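You operate a simulated robot arm through the tools that you are given. There is no shell and no other tool.

You are at the controls of a simulated robot arm. One attempt, no reset.

JOB
Fill the silver oil can to 200 ml through the funnel and stopper it.
Fine: within 30 ml; orange jug back, funnel back in its rest. Set down upright: orange jug, oil can stopper.

Only the result counts: the job must be done as asked and must still hold three seconds after the hand-in. Knocking over, shifting, dropping, spilling or breaking anything else fails it. A push-on lid holds only when it is set on centred and level and pressed home; a screw cap is set on level and turned clockwise until tight.

ROBOT AND FRAMES
A 6-joint arm with a three-finger gripper, fixed in place. Base frame: the origin is on the floor under the middle of its stand, x ahead of it, y to its left, z up; the work surface is at about z = 800. Readings come in mm, rad, newtons and seconds.
It reaches about 1213 mm from its shoulder. Its first joint turns from -2.897 to 2.897 rad. Payload 4.89 kg.
Tool frame: the origin (TCP) lies between the finger pads and is the grasp point; the fingertips stand 30 mm ahead of it; z points along the fingers, y is the line along which they close. The gripper opens to 164 mm; its body begins 125 mm behind the TCP.
Orientation is told as [roll, pitch, yaw] about the base's x, y, z axes, in that order, counted from this pose: with the fingers straight down and closing along the base's y, the tool's x points along the base's -x, its y along +y and its z along -z.

CONTROLS
- The arm moves only by the tool nudge_tool. Its argument "increments" is a list of rows, each a list of 6 numbers: the shift along the tool's x, y, z in units of 20 mm (1.0 is 20 mm), then the turn, a rotation vector about the tool's x, y, z in units of 8 degrees (1.0 is 8 degrees). In form: [[dx, dy, dz, rx, ry, rz], ...]. A call has 1 to 20 rows; each row shifts and turns the commanded pose from where the row before left it, along the tool's axes as they then stand. "gripper" is the finger opening in mm, from 0 to 164, set as the call begins (left out, the last holds). A call with a number of a shift or a turn outside -1 to 1 is refused whole. Each row takes 0.2 s and may step no farther than 50 mm and 0.15 rad from the row before; otherwise, or with a gripper value out of range, the whole call is refused. A pose out of reach is approached as far as the arm can. The call stops where the force on the tool passes 40 N (or 10 N more than at its start, if that is more) or the arm is blocked; 0.2 s more then pass. The fingers move at their own pace (about 108 mm/s each) and stop on an object; they squeeze with about 27 N. The grip force told is the motor's: it shows also when the fingers shut on nothing. Time passes only in rows, and 0.2 s behind the last, so rows that do not move let the fingers close. It gives the time, the measured TCP pose, the force on the tool (base axes), the opening and the grip force at its end, in the units of the frame above (readings bear some noise), with the torque about the TCP (base axes, N m) and any sound that the robot's microphone picked up.
- Cameras (640 x 400 px; columns grow to the right, rows downward): "scene" is fixed at [51.5, 501, 1427.7]; the picture's right is [-0.17, -0.99, 0.00], its down [-0.43, 0.07, -0.90] and it looks along [0.89, -0.15, -0.43] (base axes); focal length 332 px, centre (320, 200). "wrist" rides on the gripper at [76, -2, -152] in the tool frame; the picture's right is [0.02, 1.00, 0.00], its down [-0.88, 0.02, -0.47] and it looks along [-0.47, 0.01, 0.88] (tool axes); focal length 247 px, centre (320, 200). There is no depth. A picture from a camera that has moved, and an enlarged one, comes with that camera's place and axes in the base frame and with its lens.
- get_image(camera): a new picture of that camera. It takes no simulated time.
- slide_trunk(by): moves the trunk up (or, below 0, down) by that many mm; the arm rides with it, the base frame stays. It gives what a move gives, with no picture.
- enlarge(camera, box): a new picture of the part [left, top, right, bottom] of that camera's present view, enlarged. It takes no simulated time.
- sign_off(): hands the job in; it is judged then, once.

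Nothing tells you positions but the pictures and the camera data. Unless the task says otherwise, let go and move clear before handing in.

The tools are called after ">>>" as a command line: name --pt "numbers of a row" for each row, then --argument value for the rest, lists and objects as JSON in quotes. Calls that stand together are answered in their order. nudge_tool: Moves the arm, as the interface text tells. Its arguments: {"type":"object","properties":{"increments":{"type":"array"},"gripper":{"type":"number"}},"required":["increments"]} The other tools are called the same way: slide_trunk (by) moves the trunk up or down; get_image (camera) takes a picture; enlarge (camera, box) takes an enlarged picture of a part of a camera's view; sign_off () hands the job in.

At the start:

```text
t: 0.0
tcp_pos: [643.6, 247.0, 1309.8]
tcp_rot: [0.001, 0.001, 0.0]
contact_force: [-0.4, -0.4, 0.0]
wrist_torque: [-0.01, -0.01, 0.04]
opening: 164.0
grasp_force: 0.0
trunk travel left (down, up): [-175.0, 215.0]
```

scene: 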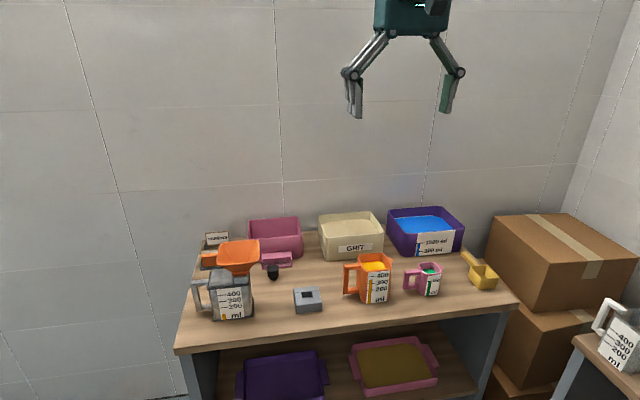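
wrist: 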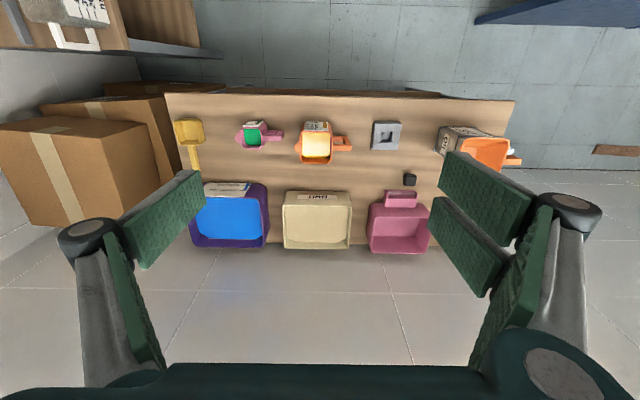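

I see a bench with a silver/grey oil can (with scale) and an orange funnel near it on the left, a small black stopper, a grey rest block, an orange jug with yellow-orange liquid, a small pink jug. I'll enlarge the views to find details first.

>>> enlarge --camera "scene" --box '[180, 220, 340, 320]'

>>> enlarge --camera "scene" --box '[330, 220, 490, 320]'

>>> enlarge --camera "wrist" --box '[360, 100, 520, 200]'

>>> enlarge --camera "wrist" --box '[220, 100, 380, 200]'

```text
4.00 times, centred on (260, 270) of scene
camera zoom: at [51.5, 501.0, 1427.7], right [-0.17, -0.99, 0.0], down [-0.43, 0.07, -0.9], along [0.89, -0.15, -0.43], focal length 1328 px, centre (560, -80)
```

zoom: 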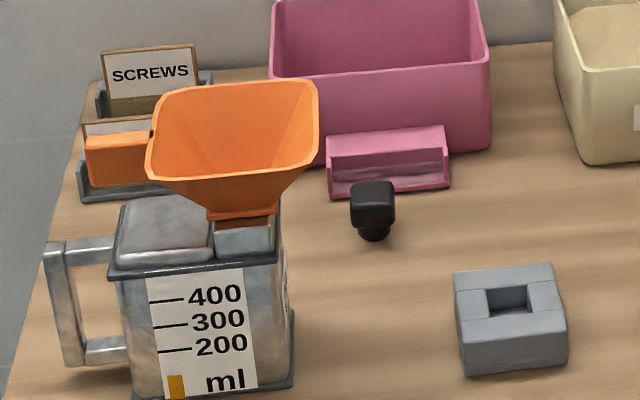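

```text
4.00 times, centred on (410, 270) of scene
camera zoom: at [51.5, 501.0, 1427.7], right [-0.17, -0.99, 0.0], down [-0.43, 0.07, -0.9], along [0.89, -0.15, -0.43], focal length 1328 px, centre (-40, -80)
```

zoom: 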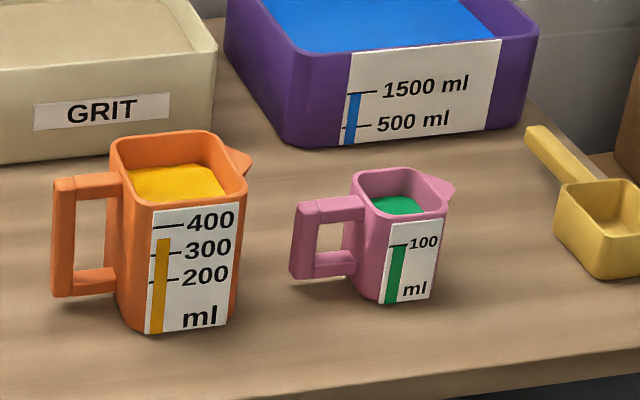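

```text
4.00 times, centred on (440, 150) of wrist
camera zoom: at [566.9, 247.0, 1463.1], right [-0.02, 1.0, 0.0], down [0.88, 0.02, 0.47], along [0.47, 0.01, -0.88], focal length 988 px, centre (-160, 400)
```

zoom: 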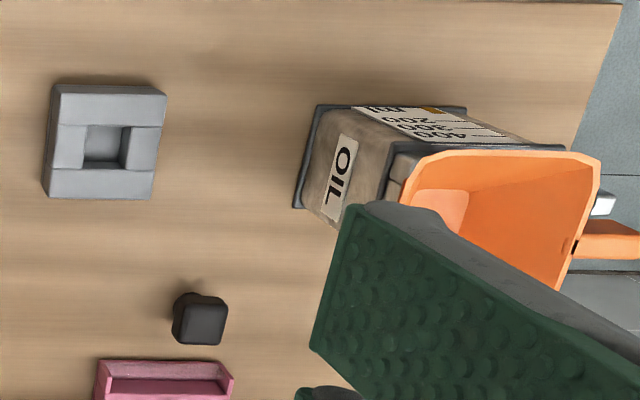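

```text
4.00 times, centred on (300, 150) of wrist
camera zoom: at [566.9, 247.0, 1463.1], right [-0.02, 1.0, 0.0], down [0.88, 0.02, 0.47], along [0.47, 0.01, -0.88], focal length 988 px, centre (400, 400)
```

zoom: 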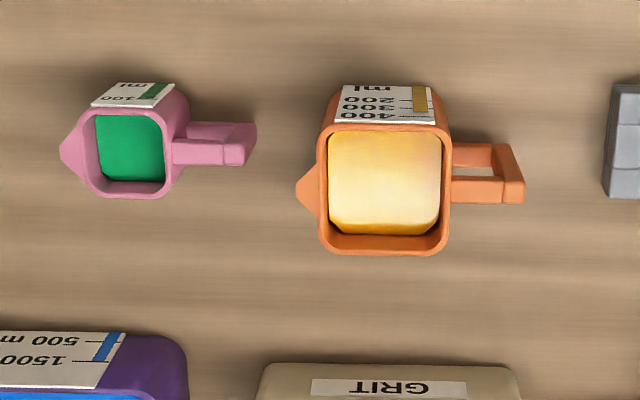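

The orange funnel already sits in the oil can (around x≈740, y≈600); the orange jug is at about (727, 241) with handle to +y and spout to −y; the grey block is probably the funnel rest. I move the arm over the can for a better look.

>>> nudge_tool --pt "0 1 0 0 0 0" --pt "0 1 0 0 0 0" --pt "0 1 0 0 0 0" --pt "0 1 0 0 0 0" --pt "0 1 0 0 0 0" --pt "0 1 0 0 0 0" --pt "0 1 0 0 0 0" --pt "0 1 0 0 0 0" --pt "0 1 0 0 0 0" --pt "0 1 0 0 0 0" --pt "0 1 0 0 0 0" --pt "0 1 0 0 0 0" --pt "0 1 0 0 0 0" --pt "0 1 0 0 0 0"

>>> get_image --camera "wrist"

>>> get_image --camera "scene"

```text
t: 3.0
tcp_pos: [644.2, 528.9, 1311.5]
tcp_rot: [0.0, 0.0, 0.0]
contact_force: [-0.8, -0.8, -0.5]
wrist_torque: [0.18, -0.07, -0.04]
opening: 164.1
grasp_force: 0.1
trunk travel left (down, up): [-175.0, 215.0]
```

```text
taken
camera wrist: at [568.3, 527.2, 1463.5], right [-0.02, 1.0, 0.0], down [0.88, 0.02, 0.47], along [0.47, 0.01, -0.88], focal length 247 px, centre (320, 200)
```

wrist: 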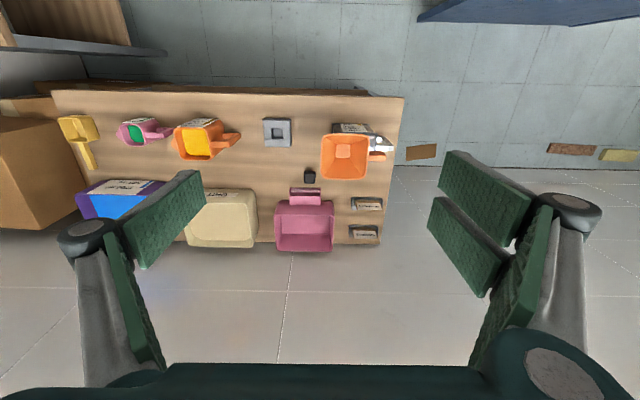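

```text
taken
```

scene: 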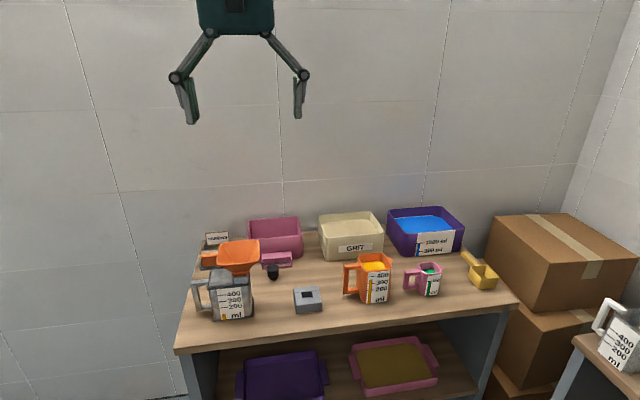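

>>> enlarge --camera "wrist" --box '[260, 100, 420, 200]'

>>> enlarge --camera "wrist" --box '[310, 115, 406, 175]'

>>> enlarge --camera "scene" --box '[184, 255, 264, 325]'

```text
4.00 times, centred on (340, 150) of wrist
camera zoom: at [568.3, 527.2, 1463.5], right [-0.02, 1.0, 0.0], down [0.88, 0.02, 0.47], along [0.47, 0.01, -0.88], focal length 988 px, centre (240, 400)
```

zoom: 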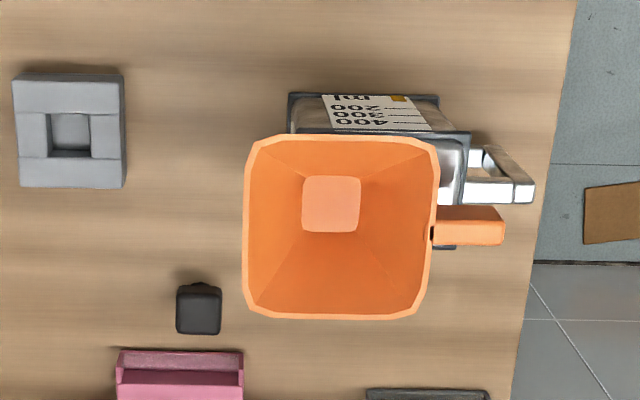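

```text
6.67 times, centred on (358, 145) of wrist
camera zoom: at [568.3, 527.2, 1463.5], right [-0.02, 1.0, 0.0], down [0.88, 0.02, 0.47], along [0.47, 0.01, -0.88], focal length 1646 px, centre (67, 567)
```

zoom: 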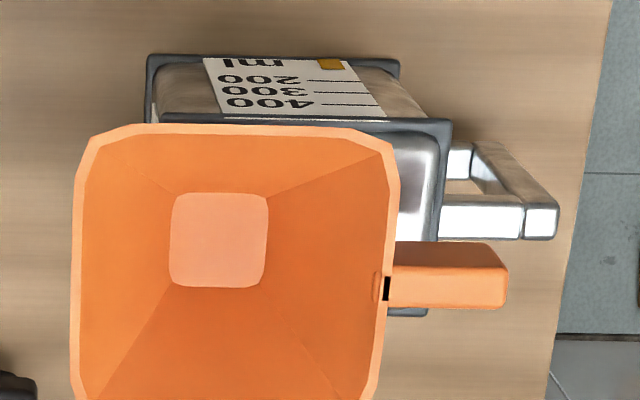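

```text
5.71 times, centred on (224, 290) of scene
camera zoom: at [51.5, 501.0, 1427.7], right [-0.17, -0.99, 0.0], down [-0.43, 0.07, -0.9], along [0.89, -0.15, -0.43], focal length 1898 px, centre (869, -314)
```

zoom: 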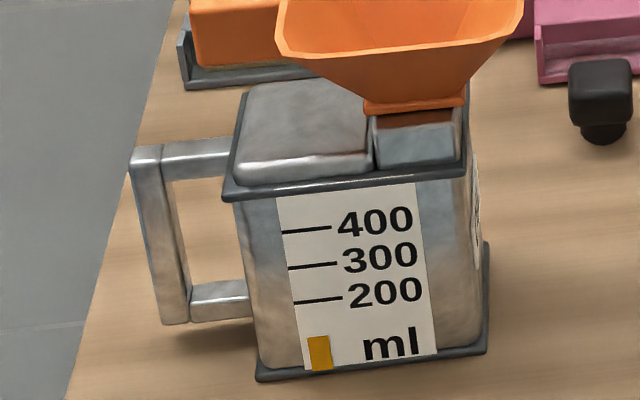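

The can's bar reads about 95 ml now, so roughly 105 ml must be added. I look closer at the funnel rim, the gripper and the rest.

>>> enlarge --camera "scene" --box '[190, 225, 270, 275]'

>>> enlarge --camera "scene" --box '[140, 0, 340, 130]'

>>> enlarge --camera "scene" --box '[260, 255, 340, 320]'

>>> enlarge --camera "scene" --box '[330, 245, 410, 315]'

```text
8.00 times, centred on (230, 250) of scene
camera zoom: at [51.5, 501.0, 1427.7], right [-0.17, -0.99, 0.0], down [-0.43, 0.07, -0.9], along [0.89, -0.15, -0.43], focal length 2657 px, centre (1040, -200)
```

zoom: 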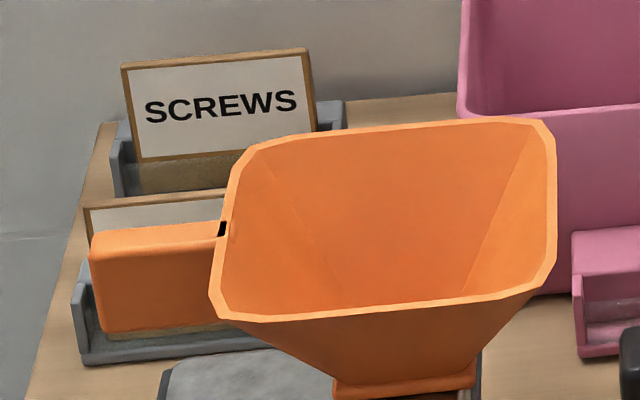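

```text
3.08 times, centred on (240, 65) of scene
camera zoom: at [51.5, 501.0, 1427.7], right [-0.17, -0.99, 0.0], down [-0.43, 0.07, -0.9], along [0.89, -0.15, -0.43], focal length 1022 px, centre (566, 615)
```

zoom: 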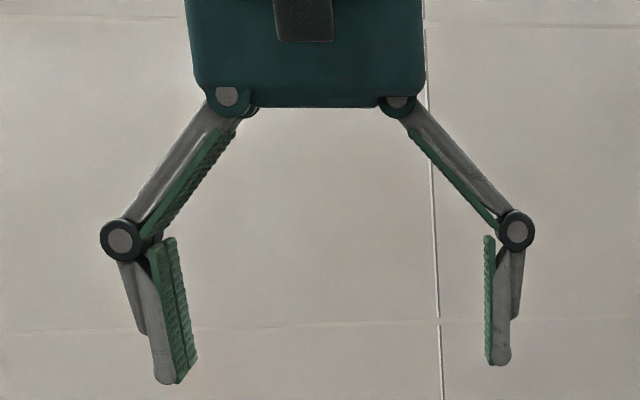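

```text
6.15 times, centred on (300, 288) of scene
camera zoom: at [51.5, 501.0, 1427.7], right [-0.17, -0.99, 0.0], down [-0.43, 0.07, -0.9], along [0.89, -0.15, -0.43], focal length 2044 px, centre (443, -338)
```

zoom: 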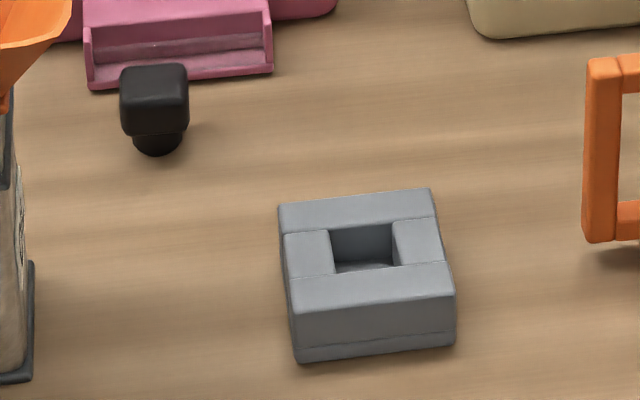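

```text
5.71 times, centred on (370, 280) of scene
camera zoom: at [51.5, 501.0, 1427.7], right [-0.17, -0.99, 0.0], down [-0.43, 0.07, -0.9], along [0.89, -0.15, -0.43], focal length 1898 px, centre (34, -257)
```

zoom: 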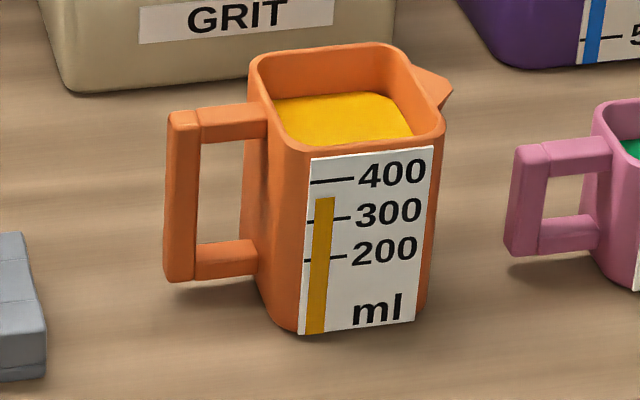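

Funnel rim is at about x 681–775, y 532–628, z≈982 with its handle to +y; the stopper is near (837, 503), rest block near (722, 420). Next I go over the jug and turn the hand so that it closes along base x.

>>> nudge_tool --pt "-0.277 -0.96 0 0 0 0" --pt "-0.277 -0.96 0 0 0 0" --pt "-0.277 -0.96 0 0 0 0" --pt "-0.277 -0.96 0 0 0 0" --pt "-0.277 -0.96 0 0 0 0" --pt "-0.277 -0.96 0 0 0 0" --pt "-0.277 -0.96 0 0 0 0" --pt "-0.277 -0.96 0 0 0 0" --pt "-0.277 -0.96 0 0 0 0" --pt "-0.277 -0.96 0 0 0 0" --pt "-0.277 -0.96 0 0 0 0" --pt "-0.277 -0.96 0 0 0 0" --pt "-0.277 -0.96 0 0 0 0" --pt "-0.277 -0.96 0 0 0 0" --pt "-0.277 -0.96 0 0 0 0"

>>> nudge_tool --pt "0 0 0 0 0 -1" --pt "0 0 0 0 0 -1" --pt "0 0 0 0 0 -1" --pt "0 0 0 0 0 -1" --pt "0 0 0 0 0 -1" --pt "0 0 0 0 0 -1" --pt "0 0 0 0 0 -1" --pt "0 0 0 0 0 -1" --pt "0 0 0 0 0 -1" --pt "0 0 0 0 0 -1" --pt "0 0 0 0 0 -1" --pt "0 0 0 0 0 -0.25" --pt "0 0 0 0 0 0"

>>> get_image --camera "wrist"

>>> get_image --camera "scene"

```text
t: 6.2
tcp_pos: [724.9, 238.9, 1310.1]
tcp_rot: [-0.001, 0.001, 0.001]
contact_force: [0.3, 1.1, 0.5]
wrist_torque: [-0.12, -0.03, 0.03]
opening: 164.2
grasp_force: 0.0
trunk travel left (down, up): [-175.0, 215.0]
```

```text
t: 9.0
tcp_pos: [724.4, 240.7, 1311.7]
tcp_rot: [0.0, -0.001, 1.572]
contact_force: [1.1, 0.4, 1.2]
wrist_torque: [0.0, 0.02, 0.01]
opening: 164.1
grasp_force: 0.1
trunk travel left (down, up): [-175.0, 215.0]
```

```text
taken
camera wrist: at [727.4, 165.1, 1463.5], right [-1.0, -0.02, 0.0], down [-0.02, 0.88, 0.47], along [-0.01, 0.47, -0.88], focal length 247 px, centre (320, 200)
```

wrist: 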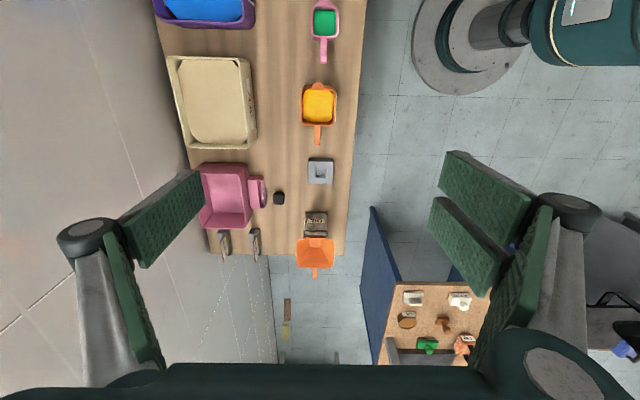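

```text
taken
```

scene: 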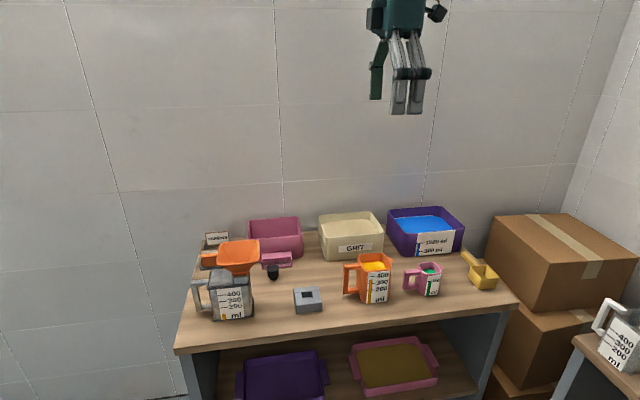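

The hand now closes along x, over the jug; the two-finger side faces the scene camera. I enlarge to refine the jug's, rest's and funnel's positions.

>>> enlarge --camera "wrist" --box '[272, 70, 368, 150]'

>>> enlarge --camera "wrist" --box '[262, 150, 358, 230]'

>>> enlarge --camera "wrist" --box '[272, 200, 368, 280]'

```text
5.00 times, centred on (320, 110) of wrist
camera zoom: at [727.4, 165.1, 1463.5], right [-1.0, -0.02, 0.0], down [-0.02, 0.88, 0.47], along [-0.01, 0.47, -0.88], focal length 1235 px, centre (320, 650)
```

zoom: 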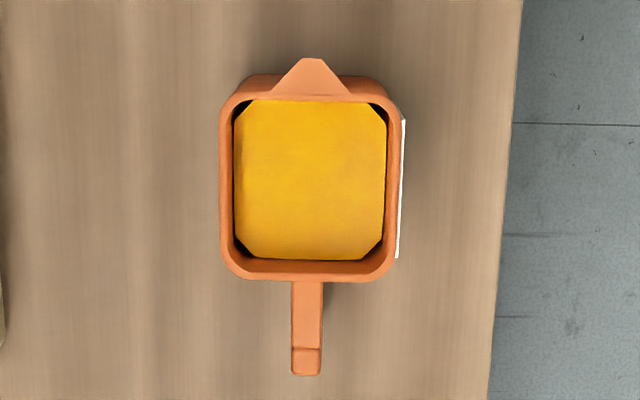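

```text
5.00 times, centred on (310, 190) of wrist
camera zoom: at [727.4, 165.1, 1463.5], right [-1.0, -0.02, 0.0], down [-0.02, 0.88, 0.47], along [-0.01, 0.47, -0.88], focal length 1235 px, centre (370, 250)
```

zoom: 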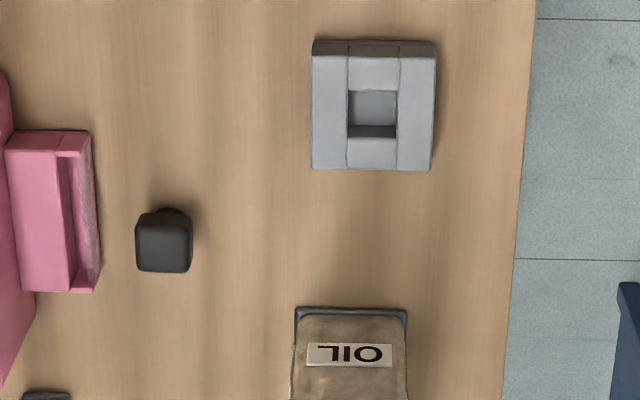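

```text
5.00 times, centred on (320, 240) of wrist
camera zoom: at [727.4, 165.1, 1463.5], right [-1.0, -0.02, 0.0], down [-0.02, 0.88, 0.47], along [-0.01, 0.47, -0.88], focal length 1235 px, centre (320, 0)
```

zoom: 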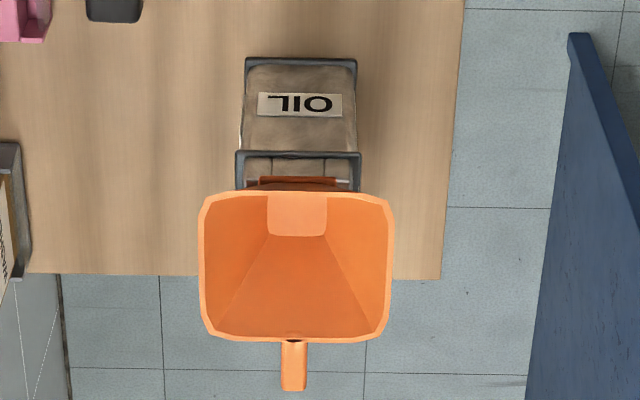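

Jug centre is about (729, 240), rest hole about (721, 422), funnel centre about (731, 580), stopper about (838, 504). I lower the opened hand toward the jug.

>>> nudge_tool --pt "0 -0.25 1 0 0 0" --pt "0 0 1 0 0 0" --pt "0 0 1 0 0 0" --pt "0 0 1 0 0 0" --pt "0 0 1 0 0 0" --pt "0 0 1 0 0 0" --pt "0 0 1 0 0 0" --pt "0 0 1 0 0 0" --pt "0 0 1 0 0 0" --pt "0 0 1 0 0 0" --pt "0 0 1 0 0 0" --pt "0 0 1 0 0 0" --pt "0 0 1 0 0 0" --pt "0 0 1 0 0 0" --pt "0 0 1 0 0 0" --pt "0 0 1 0 0 0" --pt "0 0 0 0 0 0" --gripper 130

>>> get_image --camera "wrist"

>>> get_image --camera "scene"

```text
t: 12.6
tcp_pos: [729.5, 239.5, 990.7]
tcp_rot: [-0.001, 0.0, 1.57]
contact_force: [0.0, -0.8, 0.2]
wrist_torque: [-0.03, 0.03, -0.02]
opening: 129.9
grasp_force: 0.1
trunk travel left (down, up): [-175.0, 215.0]
```

```text
taken
camera wrist: at [731.4, 164.1, 1144.3], right [-1.0, -0.02, 0.0], down [-0.02, 0.88, 0.47], along [-0.01, 0.47, -0.88], focal length 247 px, centre (320, 200)
```

wrist: 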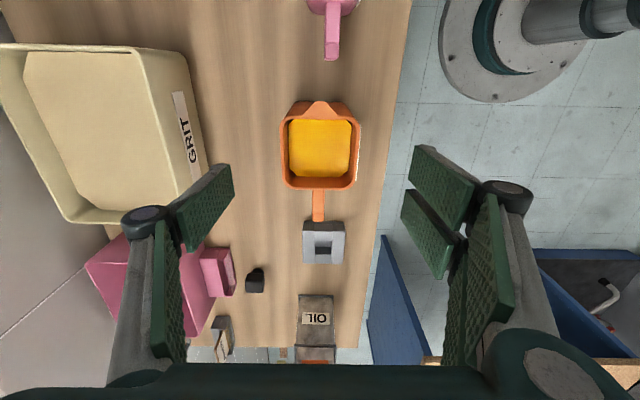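

```text
taken
```

scene: 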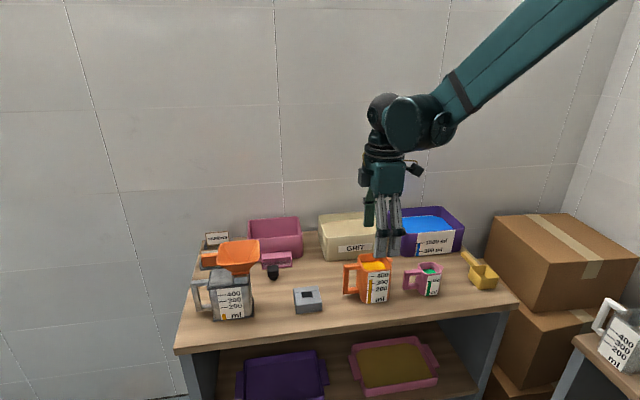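

The jug sits between the open fingers, centred. I lower to about mid-height of the jug (z≈852) and then close.

>>> nudge_tool --pt "0 0 1 0 0 0" --pt "0 0 1 0 0 0" --pt "0 0 1 0 0 0" --pt "0 0 1 0 0 0" --pt "0 0 1 0 0 0" --pt "0 0 1 0 0 0" --pt "0 0 0.9 0 0 0" --pt "0 0 0 0 0 0"

>>> get_image --camera "wrist"

>>> enlarge --camera "scene" --box '[320, 170, 460, 310]'

```text
t: 14.4
tcp_pos: [729.7, 238.6, 852.6]
tcp_rot: [0.0, -0.002, 1.573]
contact_force: [0.3, 1.5, -1.3]
wrist_torque: [-0.02, 0.01, 0.02]
opening: 130.4
grasp_force: 0.2
trunk travel left (down, up): [-175.0, 215.0]
```

```text
taken
camera wrist: at [732.3, 163.4, 1005.4], right [-1.0, -0.02, 0.0], down [-0.02, 0.88, 0.47], along [-0.01, 0.47, -0.88], focal length 247 px, centre (320, 200)
```

wrist: 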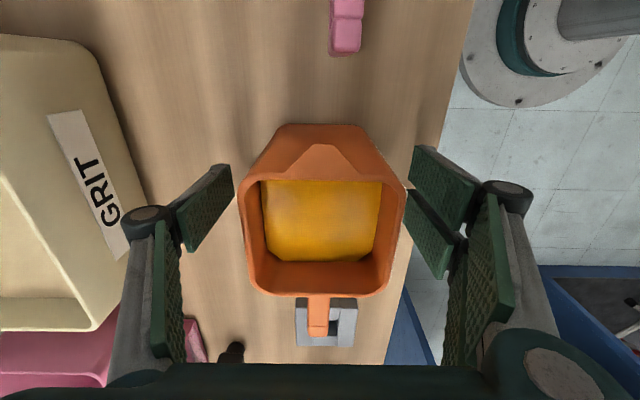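

```text
2.86 times, centred on (390, 240) of scene
camera zoom: at [51.5, 501.0, 1427.7], right [-0.17, -0.99, 0.0], down [-0.43, 0.07, -0.9], along [0.89, -0.15, -0.43], focal length 949 px, centre (120, 86)
```

zoom: 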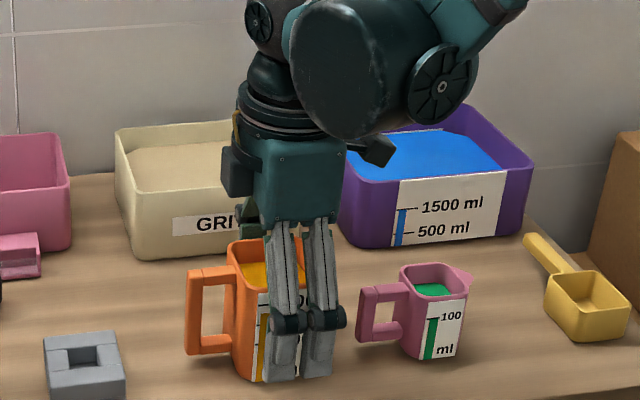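

The jug is well centred between the fingers. I close the grip on its body.

>>> nudge_tool --pt "0 0 0 0 0 0" --pt "0 0 0 0 0 0" --pt "0 0 0 0 0 0" --pt "0 0 0 0 0 0" --pt "0 0 0 0 0 0" --gripper 40

>>> get_image --camera "wrist"

>>> enlarge --camera "scene" --box '[320, 170, 460, 310]'

```text
t: 15.6
tcp_pos: [730.3, 238.3, 853.2]
tcp_rot: [0.0, -0.001, 1.573]
contact_force: [-0.7, 0.3, 1.3]
wrist_torque: [-0.02, 0.12, 0.02]
opening: 76.6
grasp_force: 27.2
trunk travel left (down, up): [-175.0, 215.0]
```

```text
taken
camera wrist: at [732.3, 163.4, 1005.6], right [-1.0, -0.02, 0.0], down [-0.02, 0.88, 0.47], along [-0.01, 0.47, -0.88], focal length 247 px, centre (320, 200)
```

wrist: 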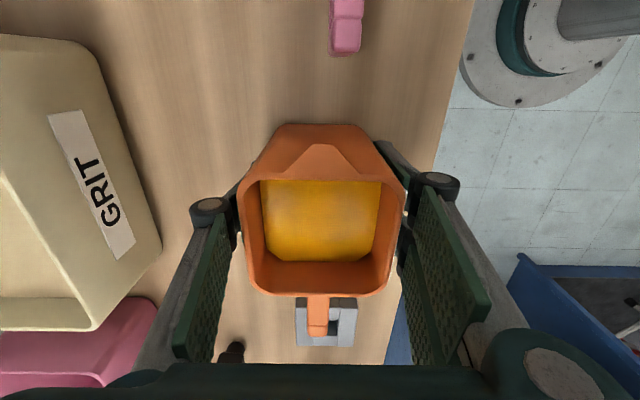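

```text
2.86 times, centred on (390, 240) of scene
camera zoom: at [51.5, 501.0, 1427.7], right [-0.17, -0.99, 0.0], down [-0.43, 0.07, -0.9], along [0.89, -0.15, -0.43], focal length 949 px, centre (120, 86)
```

zoom: 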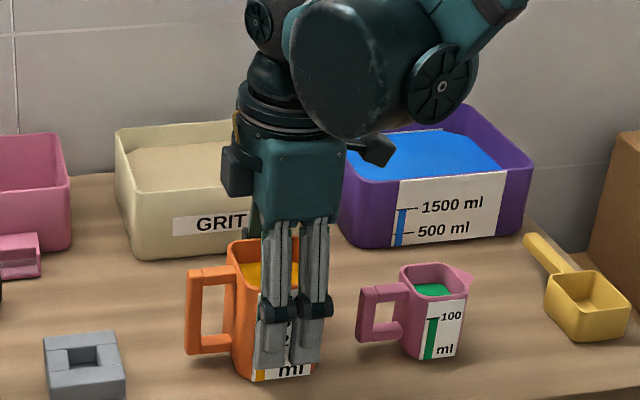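

Grip holds at 76.6 mm with 27 N. I lift the jug straight up.

>>> nudge_tool --pt "0 0 -0.25 0 0 0" --pt "0 0 -0.5 0 0 0" --pt "0 0 -0.75 0 0 0" --pt "0 0 -1 0 0 0" --pt "0 0 -1 0 0 0" --pt "0 0 -1 0 0 0" --pt "0 0 -1 0 0 0" --pt "0 0 -1 0 0 0" --pt "0 0 -1 0 0 0" --pt "0 0 -1 0 0 0" --pt "0 0 -1 0 0 0" --pt "0 0 -1 0 0 0" --pt "0 0 -1 0 0 0" --pt "0 0 -1 0 0 0" --pt "0 0 -0.5 0 0 0" --pt "0 0 -0.25 0 0 0" --pt "0 0 0 0 0 0"

>>> get_image --camera "scene"

>>> get_image --camera "wrist"

```text
t: 19.2
tcp_pos: [731.5, 239.1, 1117.0]
tcp_rot: [0.001, 0.0, 1.569]
contact_force: [-0.5, 0.1, -3.9]
wrist_torque: [-0.04, -0.01, 0.0]
opening: 76.3
grasp_force: 27.2
trunk travel left (down, up): [-175.0, 215.0]
```

```text
taken
```

scene: 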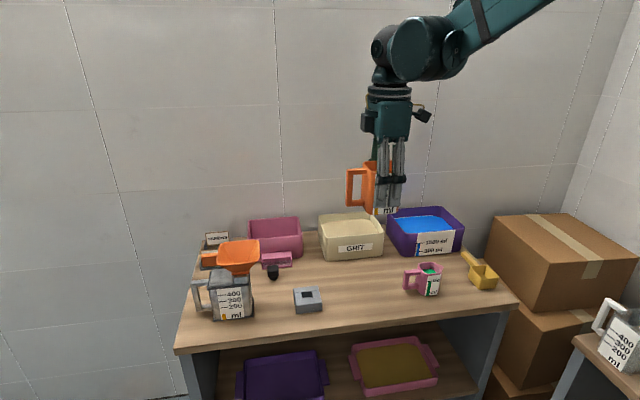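

```text
taken
camera wrist: at [733.4, 163.9, 1269.2], right [-1.0, -0.02, 0.0], down [-0.02, 0.88, 0.47], along [-0.01, 0.47, -0.88], focal length 247 px, centre (320, 200)
```

wrist: 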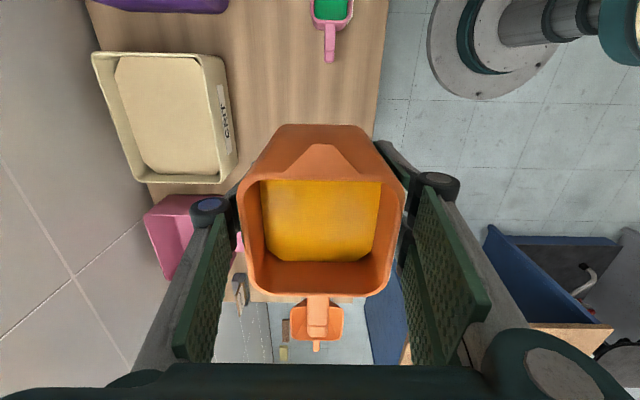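

The jug lifts cleanly (about 3.9 N). I carry it level at z≈1117 toward the funnel's +y side, so the spout (facing −y) ends above the funnel.

>>> nudge_tool --pt "-0.4 0 0 0 0 0" --pt "-0.7 0 0 0 0 0" --pt "-1 0 0 0 0 0" --pt "-1 0 0 0 0 0" --pt "-1 0 0 0 0 0" --pt "-1 0 0 0 0 0" --pt "-1 0 0 0 0 0" --pt "-1 0 0 0 0 0" --pt "-1 0 0 0 0 0" --pt "-1 0 0 0 0 0" --pt "-1 0 0 0 0 0" --pt "-1 0 0 0 0 0" --pt "-1 0 0 0 0 0" --pt "-1 0 0 0 0 0" --pt "-1 0 0 0 0 0" --pt "-1 0 0 0 0 0" --pt "-1 0 0 0 0 0" --pt "-1 0 0 0 0 0" --pt "-1 0 0 0 0 0" --pt "-1 0 0 0 0 0"

>>> nudge_tool --pt "-1 0 0 0 0 0" --pt "-0.8 0 0 0 0 0" --pt "-0.5 0 0 0 0 0" --pt "-0.2 0 0 0 0 0" --pt "0 0 0 0 0 0"

>>> get_image --camera "scene"

>>> get_image --camera "wrist"

```text
t: 23.4
tcp_pos: [731.3, 622.3, 1116.5]
tcp_rot: [0.0, 0.0, 1.571]
contact_force: [-0.3, -1.4, -3.9]
wrist_torque: [0.05, -0.04, 0.0]
opening: 76.4
grasp_force: 27.1
trunk travel left (down, up): [-175.0, 215.0]
```

```text
t: 24.6
tcp_pos: [730.3, 671.3, 1118.7]
tcp_rot: [0.0, 0.0, 1.57]
contact_force: [0.0, -0.9, -3.4]
wrist_torque: [0.0, -0.03, 0.0]
opening: 76.4
grasp_force: 27.2
trunk travel left (down, up): [-175.0, 215.0]
```

```text
taken
```

scene: 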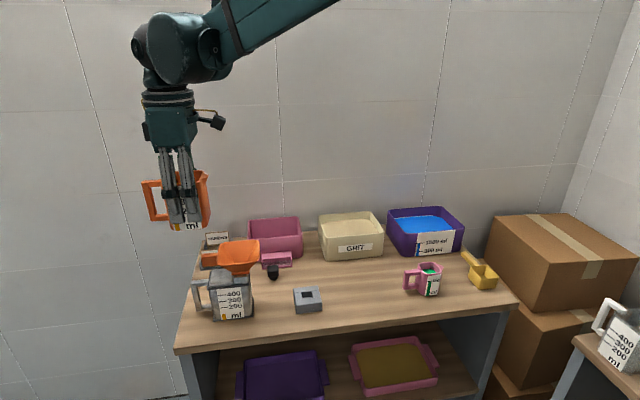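

```text
taken
camera wrist: at [732.3, 595.5, 1270.8], right [-1.0, -0.02, 0.0], down [-0.02, 0.88, 0.47], along [-0.01, 0.47, -0.88], focal length 247 px, centre (320, 200)
```

wrist: 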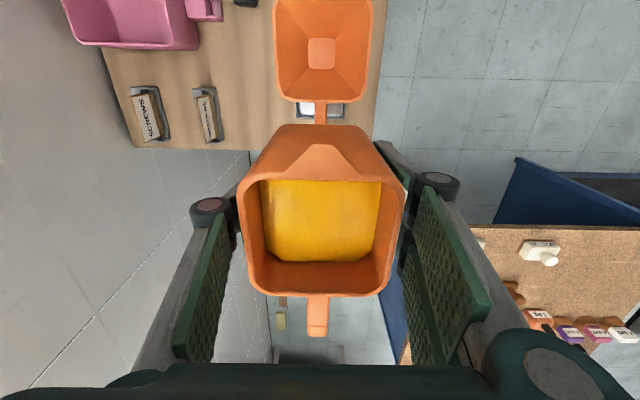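

Spout and funnel are in line in the wrist view. I tilt the jug step by step at this height (24° first).

>>> nudge_tool --pt "0 0 0 0 -0.5 0" --pt "0 0 0 0 -1 0" --pt "0 0 0 0 -1 0" --pt "0 0 0 0 -0.5 0" --pt "0 0 0 0 0 0"

>>> get_image --camera "scene"

>>> get_image --camera "wrist"

```text
t: 25.8
tcp_pos: [730.0, 672.2, 1116.5]
tcp_rot: [-0.001, -0.422, 1.571]
contact_force: [-0.4, 0.3, -4.0]
wrist_torque: [-0.04, 0.02, -0.01]
opening: 76.6
grasp_force: 27.1
trunk travel left (down, up): [-175.0, 215.0]
```

```text
taken
```

scene: 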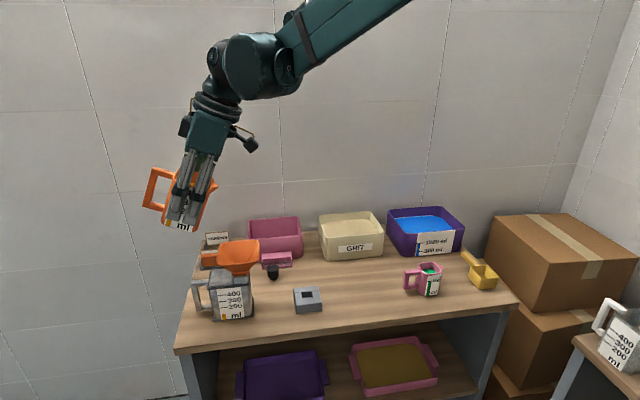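

```text
taken
camera wrist: at [732.8, 540.7, 1226.0], right [-1.0, -0.02, -0.01], down [-0.02, 0.61, 0.79], along [-0.01, 0.79, -0.61], focal length 247 px, centre (320, 200)
```

wrist: 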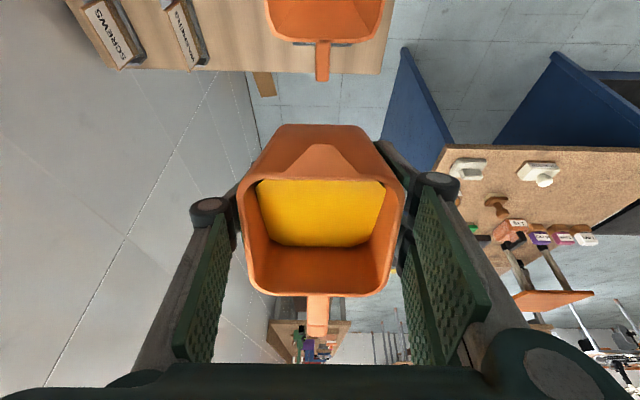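

Tilting goes the right way and nothing is flowing yet. I lower to z≈1070 and tilt a bit more, checking the can's scale.

>>> nudge_tool --pt "0.312 0 0.7 0 0 0" --pt "0.312 0 0.7 0 0 0" --pt "0.312 0 0.7 0 0 0" --pt "0 0 0 0 -0.5 0" --pt "0 0 0 0 -0.5 0" --pt "0 0 0 0 0 0"

>>> enlarge --camera "scene" --box '[130, 140, 290, 330]'

>>> get_image --camera "wrist"

```text
t: 27.2
tcp_pos: [730.7, 671.1, 1071.1]
tcp_rot: [0.001, -0.558, 1.573]
contact_force: [-0.4, 0.4, -3.0]
wrist_torque: [-0.06, -0.04, -0.03]
opening: 76.4
grasp_force: 26.9
trunk travel left (down, up): [-175.0, 215.0]
```

```text
2.11 times, centred on (210, 235) of scene
camera zoom: at [51.5, 501.0, 1427.7], right [-0.17, -0.99, 0.0], down [-0.43, 0.07, -0.9], along [0.89, -0.15, -0.43], focal length 699 px, centre (552, 126)
```

zoom: 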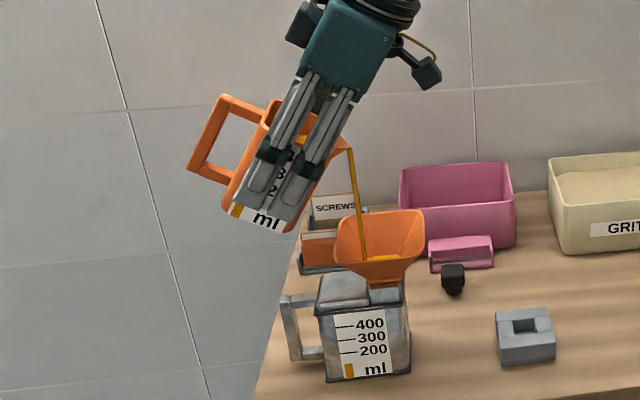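

```text
taken
camera wrist: at [733.1, 526.7, 1160.1], right [-1.0, -0.02, -0.01], down [-0.02, 0.5, 0.87], along [-0.01, 0.87, -0.5], focal length 247 px, centre (320, 200)
```

wrist: 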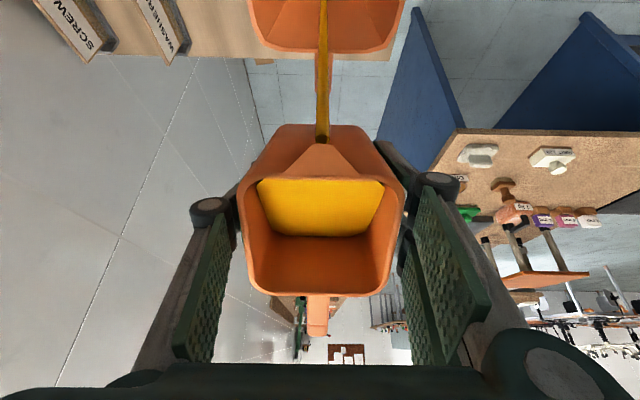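

Oil flows at 32° tilt and the stream lands inside the funnel. I let it run briefly and watch the scale.

>>> nudge_tool --pt "0 0 0 0 0 0" --pt "0 0 0 0 0 0"

>>> enlarge --camera "scene" --box '[130, 140, 290, 330]'

>>> enlarge --camera "scene" --box '[184, 255, 264, 325]'

```text
t: 27.8
tcp_pos: [730.6, 671.0, 1072.1]
tcp_rot: [-0.001, -0.558, 1.571]
contact_force: [1.4, 0.9, -3.5]
wrist_torque: [-0.05, 0.03, 0.01]
opening: 76.4
grasp_force: 26.5
trunk travel left (down, up): [-175.0, 215.0]
```

```text
2.11 times, centred on (210, 235) of scene
camera zoom: at [51.5, 501.0, 1427.7], right [-0.17, -0.99, 0.0], down [-0.43, 0.07, -0.9], along [0.89, -0.15, -0.43], focal length 699 px, centre (552, 126)
```

zoom: 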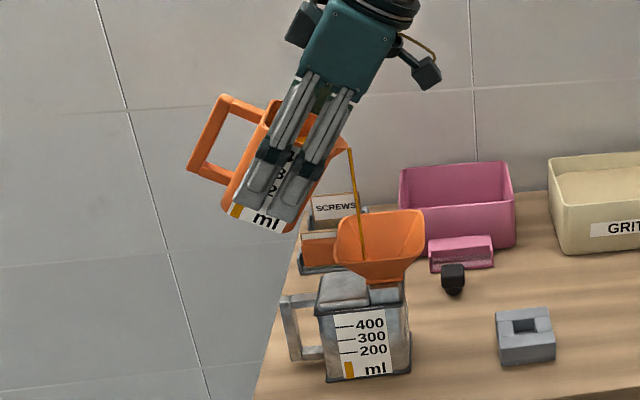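

```text
5.71 times, centred on (224, 290) of scene
camera zoom: at [51.5, 501.0, 1427.7], right [-0.17, -0.99, 0.0], down [-0.43, 0.07, -0.9], along [0.89, -0.15, -0.43], focal length 1898 px, centre (869, -314)
```

zoom: 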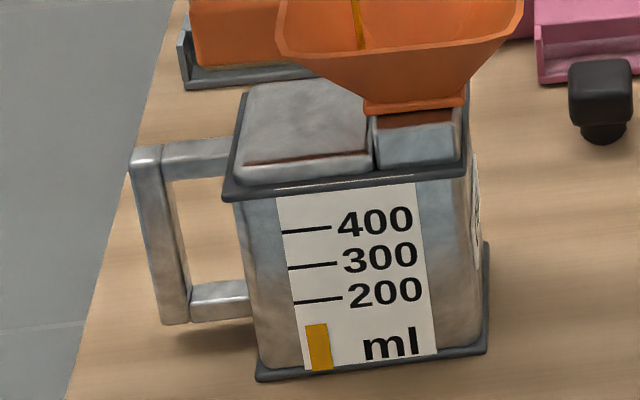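

The can reads about 131 ml now and the stream thins. I wait a little more and zoom into the scale for precise calibration.

>>> nudge_tool --pt "0 0 0 0 0 0" --pt "0 0 0 0 0 0"

>>> enlarge --camera "scene" --box '[210, 290, 260, 322]'

>>> enlarge --camera "scene" --box '[130, 140, 290, 330]'

```text
t: 28.4
tcp_pos: [730.9, 670.9, 1071.2]
tcp_rot: [0.0, -0.558, 1.571]
contact_force: [0.0, 0.2, -3.1]
wrist_torque: [-0.06, 0.0, 0.0]
opening: 76.3
grasp_force: 26.8
trunk travel left (down, up): [-175.0, 215.0]
```

```text
12.50 times, centred on (235, 306) of scene
camera zoom: at [51.5, 501.0, 1427.7], right [-0.17, -0.99, 0.0], down [-0.43, 0.07, -0.9], along [0.89, -0.15, -0.43], focal length 4151 px, centre (1382, -1125)
```

zoom: 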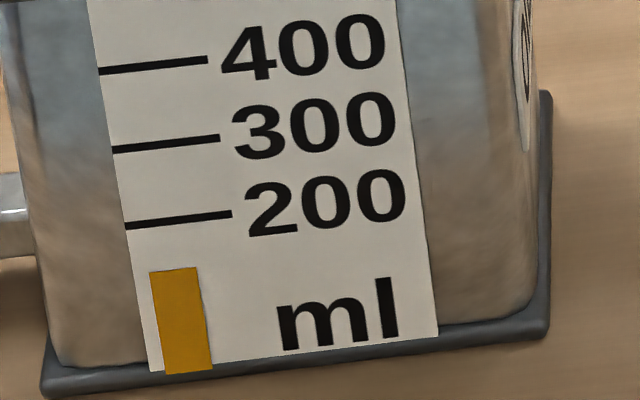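

```text
2.11 times, centred on (210, 235) of scene
camera zoom: at [51.5, 501.0, 1427.7], right [-0.17, -0.99, 0.0], down [-0.43, 0.07, -0.9], along [0.89, -0.15, -0.43], focal length 699 px, centre (552, 126)
```

zoom: 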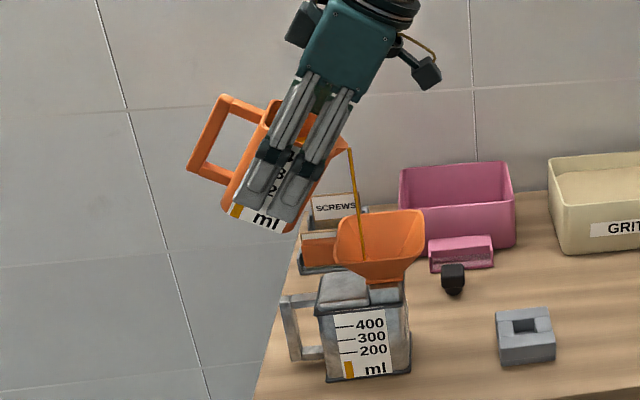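

The scale calibrates to about 136 ml now, so about 64 ml more is needed. I raise the tilt by 6° and check.

>>> nudge_tool --pt "0 0 0 0 -0.4 0" --pt "0 0 0 0 -0.35 0" --pt "0 0 0 0 0 0" --pt "0 0 0 0 0 0" --pt "0 0 0 0 0 0"

>>> enlarge --camera "scene" --box '[210, 290, 260, 322]'

>>> enlarge --camera "scene" --box '[130, 140, 290, 330]'

```text
t: 29.6
tcp_pos: [731.1, 671.4, 1071.5]
tcp_rot: [-0.001, -0.662, 1.571]
contact_force: [-0.3, -0.4, -3.6]
wrist_torque: [-0.05, -0.01, -0.02]
opening: 76.6
grasp_force: 26.8
trunk travel left (down, up): [-175.0, 215.0]
```

```text
12.50 times, centred on (235, 306) of scene
camera zoom: at [51.5, 501.0, 1427.7], right [-0.17, -0.99, 0.0], down [-0.43, 0.07, -0.9], along [0.89, -0.15, -0.43], focal length 4151 px, centre (1382, -1125)
```

zoom: 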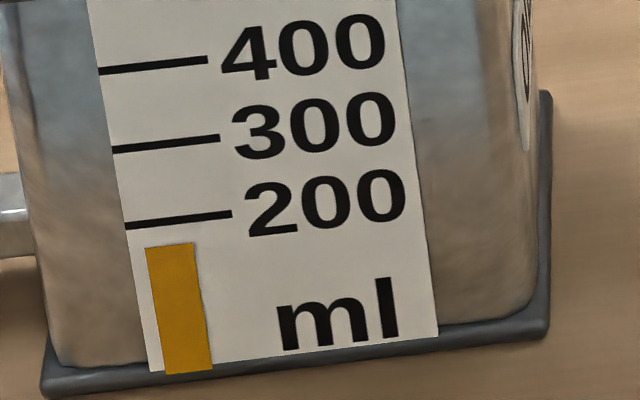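

```text
2.11 times, centred on (210, 235) of scene
camera zoom: at [51.5, 501.0, 1427.7], right [-0.17, -0.99, 0.0], down [-0.43, 0.07, -0.9], along [0.89, -0.15, -0.43], focal length 699 px, centre (552, 126)
```

zoom: 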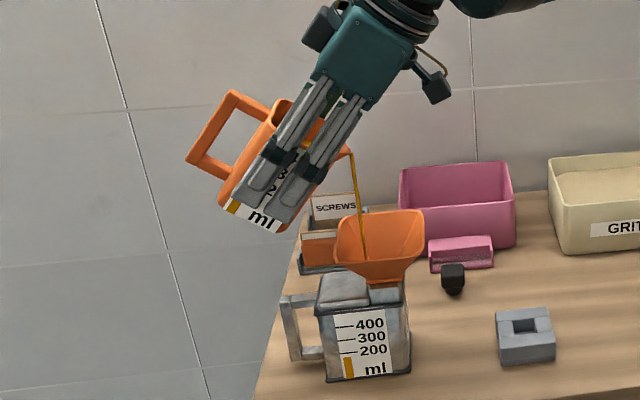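

Now about 169 ml. I let the thin stream continue a moment before another small tilt.

>>> nudge_tool --pt "0 0 0 0 0 0" --pt "0 0 0 0 0 0" --pt "0 0 0 0 -0.2 0" --pt "0 0 0 0 0 0" --pt "0 0 0 0 0 0"

>>> enlarge --camera "scene" --box '[210, 290, 260, 322]'

>>> enlarge --camera "scene" --box '[130, 140, 290, 330]'

```text
t: 30.8
tcp_pos: [730.9, 670.6, 1071.3]
tcp_rot: [0.0, -0.692, 1.573]
contact_force: [0.4, 0.2, -3.0]
wrist_torque: [-0.08, -0.03, 0.01]
opening: 76.1
grasp_force: 27.1
trunk travel left (down, up): [-175.0, 215.0]
```

```text
12.50 times, centred on (235, 306) of scene
camera zoom: at [51.5, 501.0, 1427.7], right [-0.17, -0.99, 0.0], down [-0.43, 0.07, -0.9], along [0.89, -0.15, -0.43], focal length 4151 px, centre (1382, -1125)
```

zoom: 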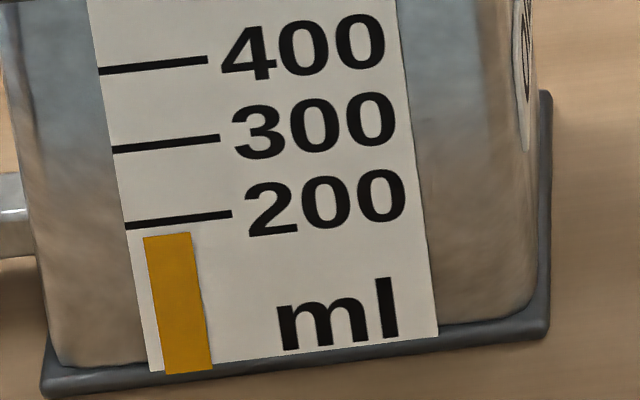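

```text
2.11 times, centred on (210, 235) of scene
camera zoom: at [51.5, 501.0, 1427.7], right [-0.17, -0.99, 0.0], down [-0.43, 0.07, -0.9], along [0.89, -0.15, -0.43], focal length 699 px, centre (552, 126)
```

zoom: 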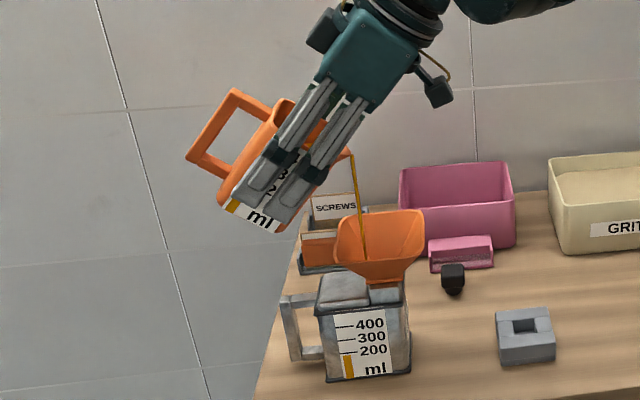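

About 181 ml now. One more small tilt (2°) and a short wait.

>>> nudge_tool --pt "0 0 0 0 -0.25 0" --pt "0 0 0 0 0 0" --pt "0 0 0 0 0 0" --pt "0 0 0 0 0 0"

>>> enlarge --camera "scene" --box '[210, 290, 260, 322]'

>>> enlarge --camera "scene" --box '[130, 140, 290, 330]'

```text
t: 31.8
tcp_pos: [730.3, 671.7, 1073.1]
tcp_rot: [0.001, -0.727, 1.57]
contact_force: [0.5, 0.9, -2.5]
wrist_torque: [-0.05, -0.03, -0.03]
opening: 76.5
grasp_force: 27.1
trunk travel left (down, up): [-175.0, 215.0]
```

```text
12.50 times, centred on (235, 306) of scene
camera zoom: at [51.5, 501.0, 1427.7], right [-0.17, -0.99, 0.0], down [-0.43, 0.07, -0.9], along [0.89, -0.15, -0.43], focal length 4151 px, centre (1382, -1125)
```

zoom: 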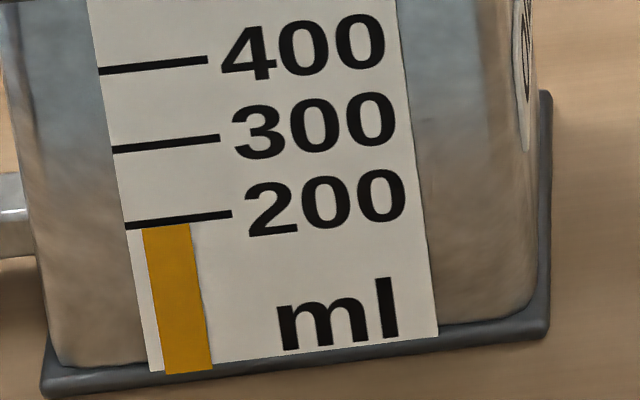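

```text
2.11 times, centred on (210, 235) of scene
camera zoom: at [51.5, 501.0, 1427.7], right [-0.17, -0.99, 0.0], down [-0.43, 0.07, -0.9], along [0.89, -0.15, -0.43], focal length 699 px, centre (552, 126)
```

zoom: 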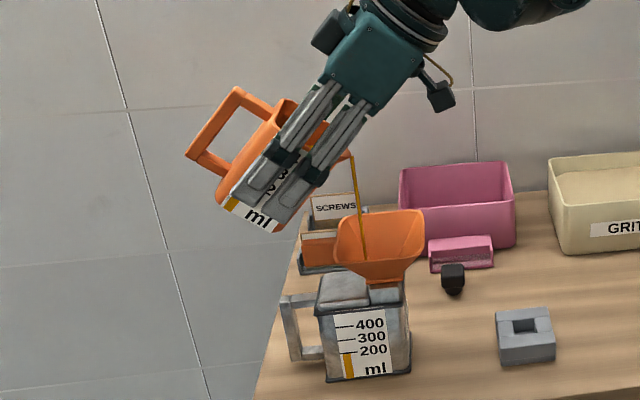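

About 194 ml with a thin stream; I tilt back now to stop pouring.

>>> nudge_tool --pt "0 0 0 0 1 0" --pt "0 0 0 0 1 0" --pt "0 0 0 0 0.5 0" --pt "0 0 0 0 0 0"

>>> enlarge --camera "scene" --box '[210, 290, 260, 322]'

>>> enlarge --camera "scene" --box '[130, 140, 290, 330]'

```text
t: 32.8
tcp_pos: [730.6, 671.9, 1071.5]
tcp_rot: [0.001, -0.374, 1.572]
contact_force: [-0.9, 0.8, -3.9]
wrist_torque: [-0.07, -0.01, -0.01]
opening: 76.3
grasp_force: 27.2
trunk travel left (down, up): [-175.0, 215.0]
```

```text
12.50 times, centred on (235, 306) of scene
camera zoom: at [51.5, 501.0, 1427.7], right [-0.17, -0.99, 0.0], down [-0.43, 0.07, -0.9], along [0.89, -0.15, -0.43], focal length 4151 px, centre (1382, -1125)
```

zoom: 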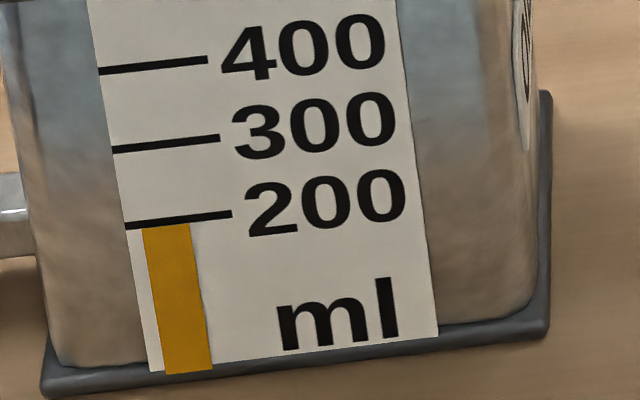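

```text
2.11 times, centred on (210, 235) of scene
camera zoom: at [51.5, 501.0, 1427.7], right [-0.17, -0.99, 0.0], down [-0.43, 0.07, -0.9], along [0.89, -0.15, -0.43], focal length 699 px, centre (552, 126)
```

zoom: 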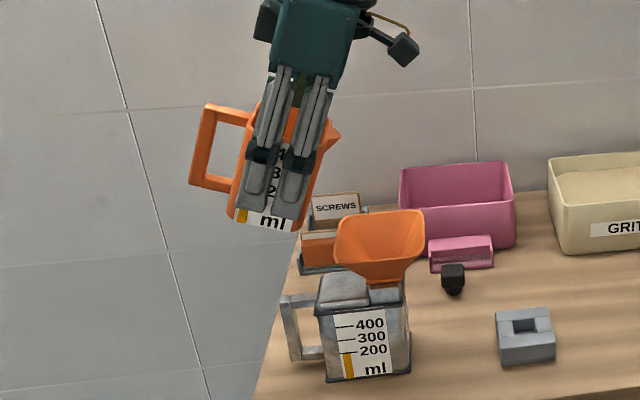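

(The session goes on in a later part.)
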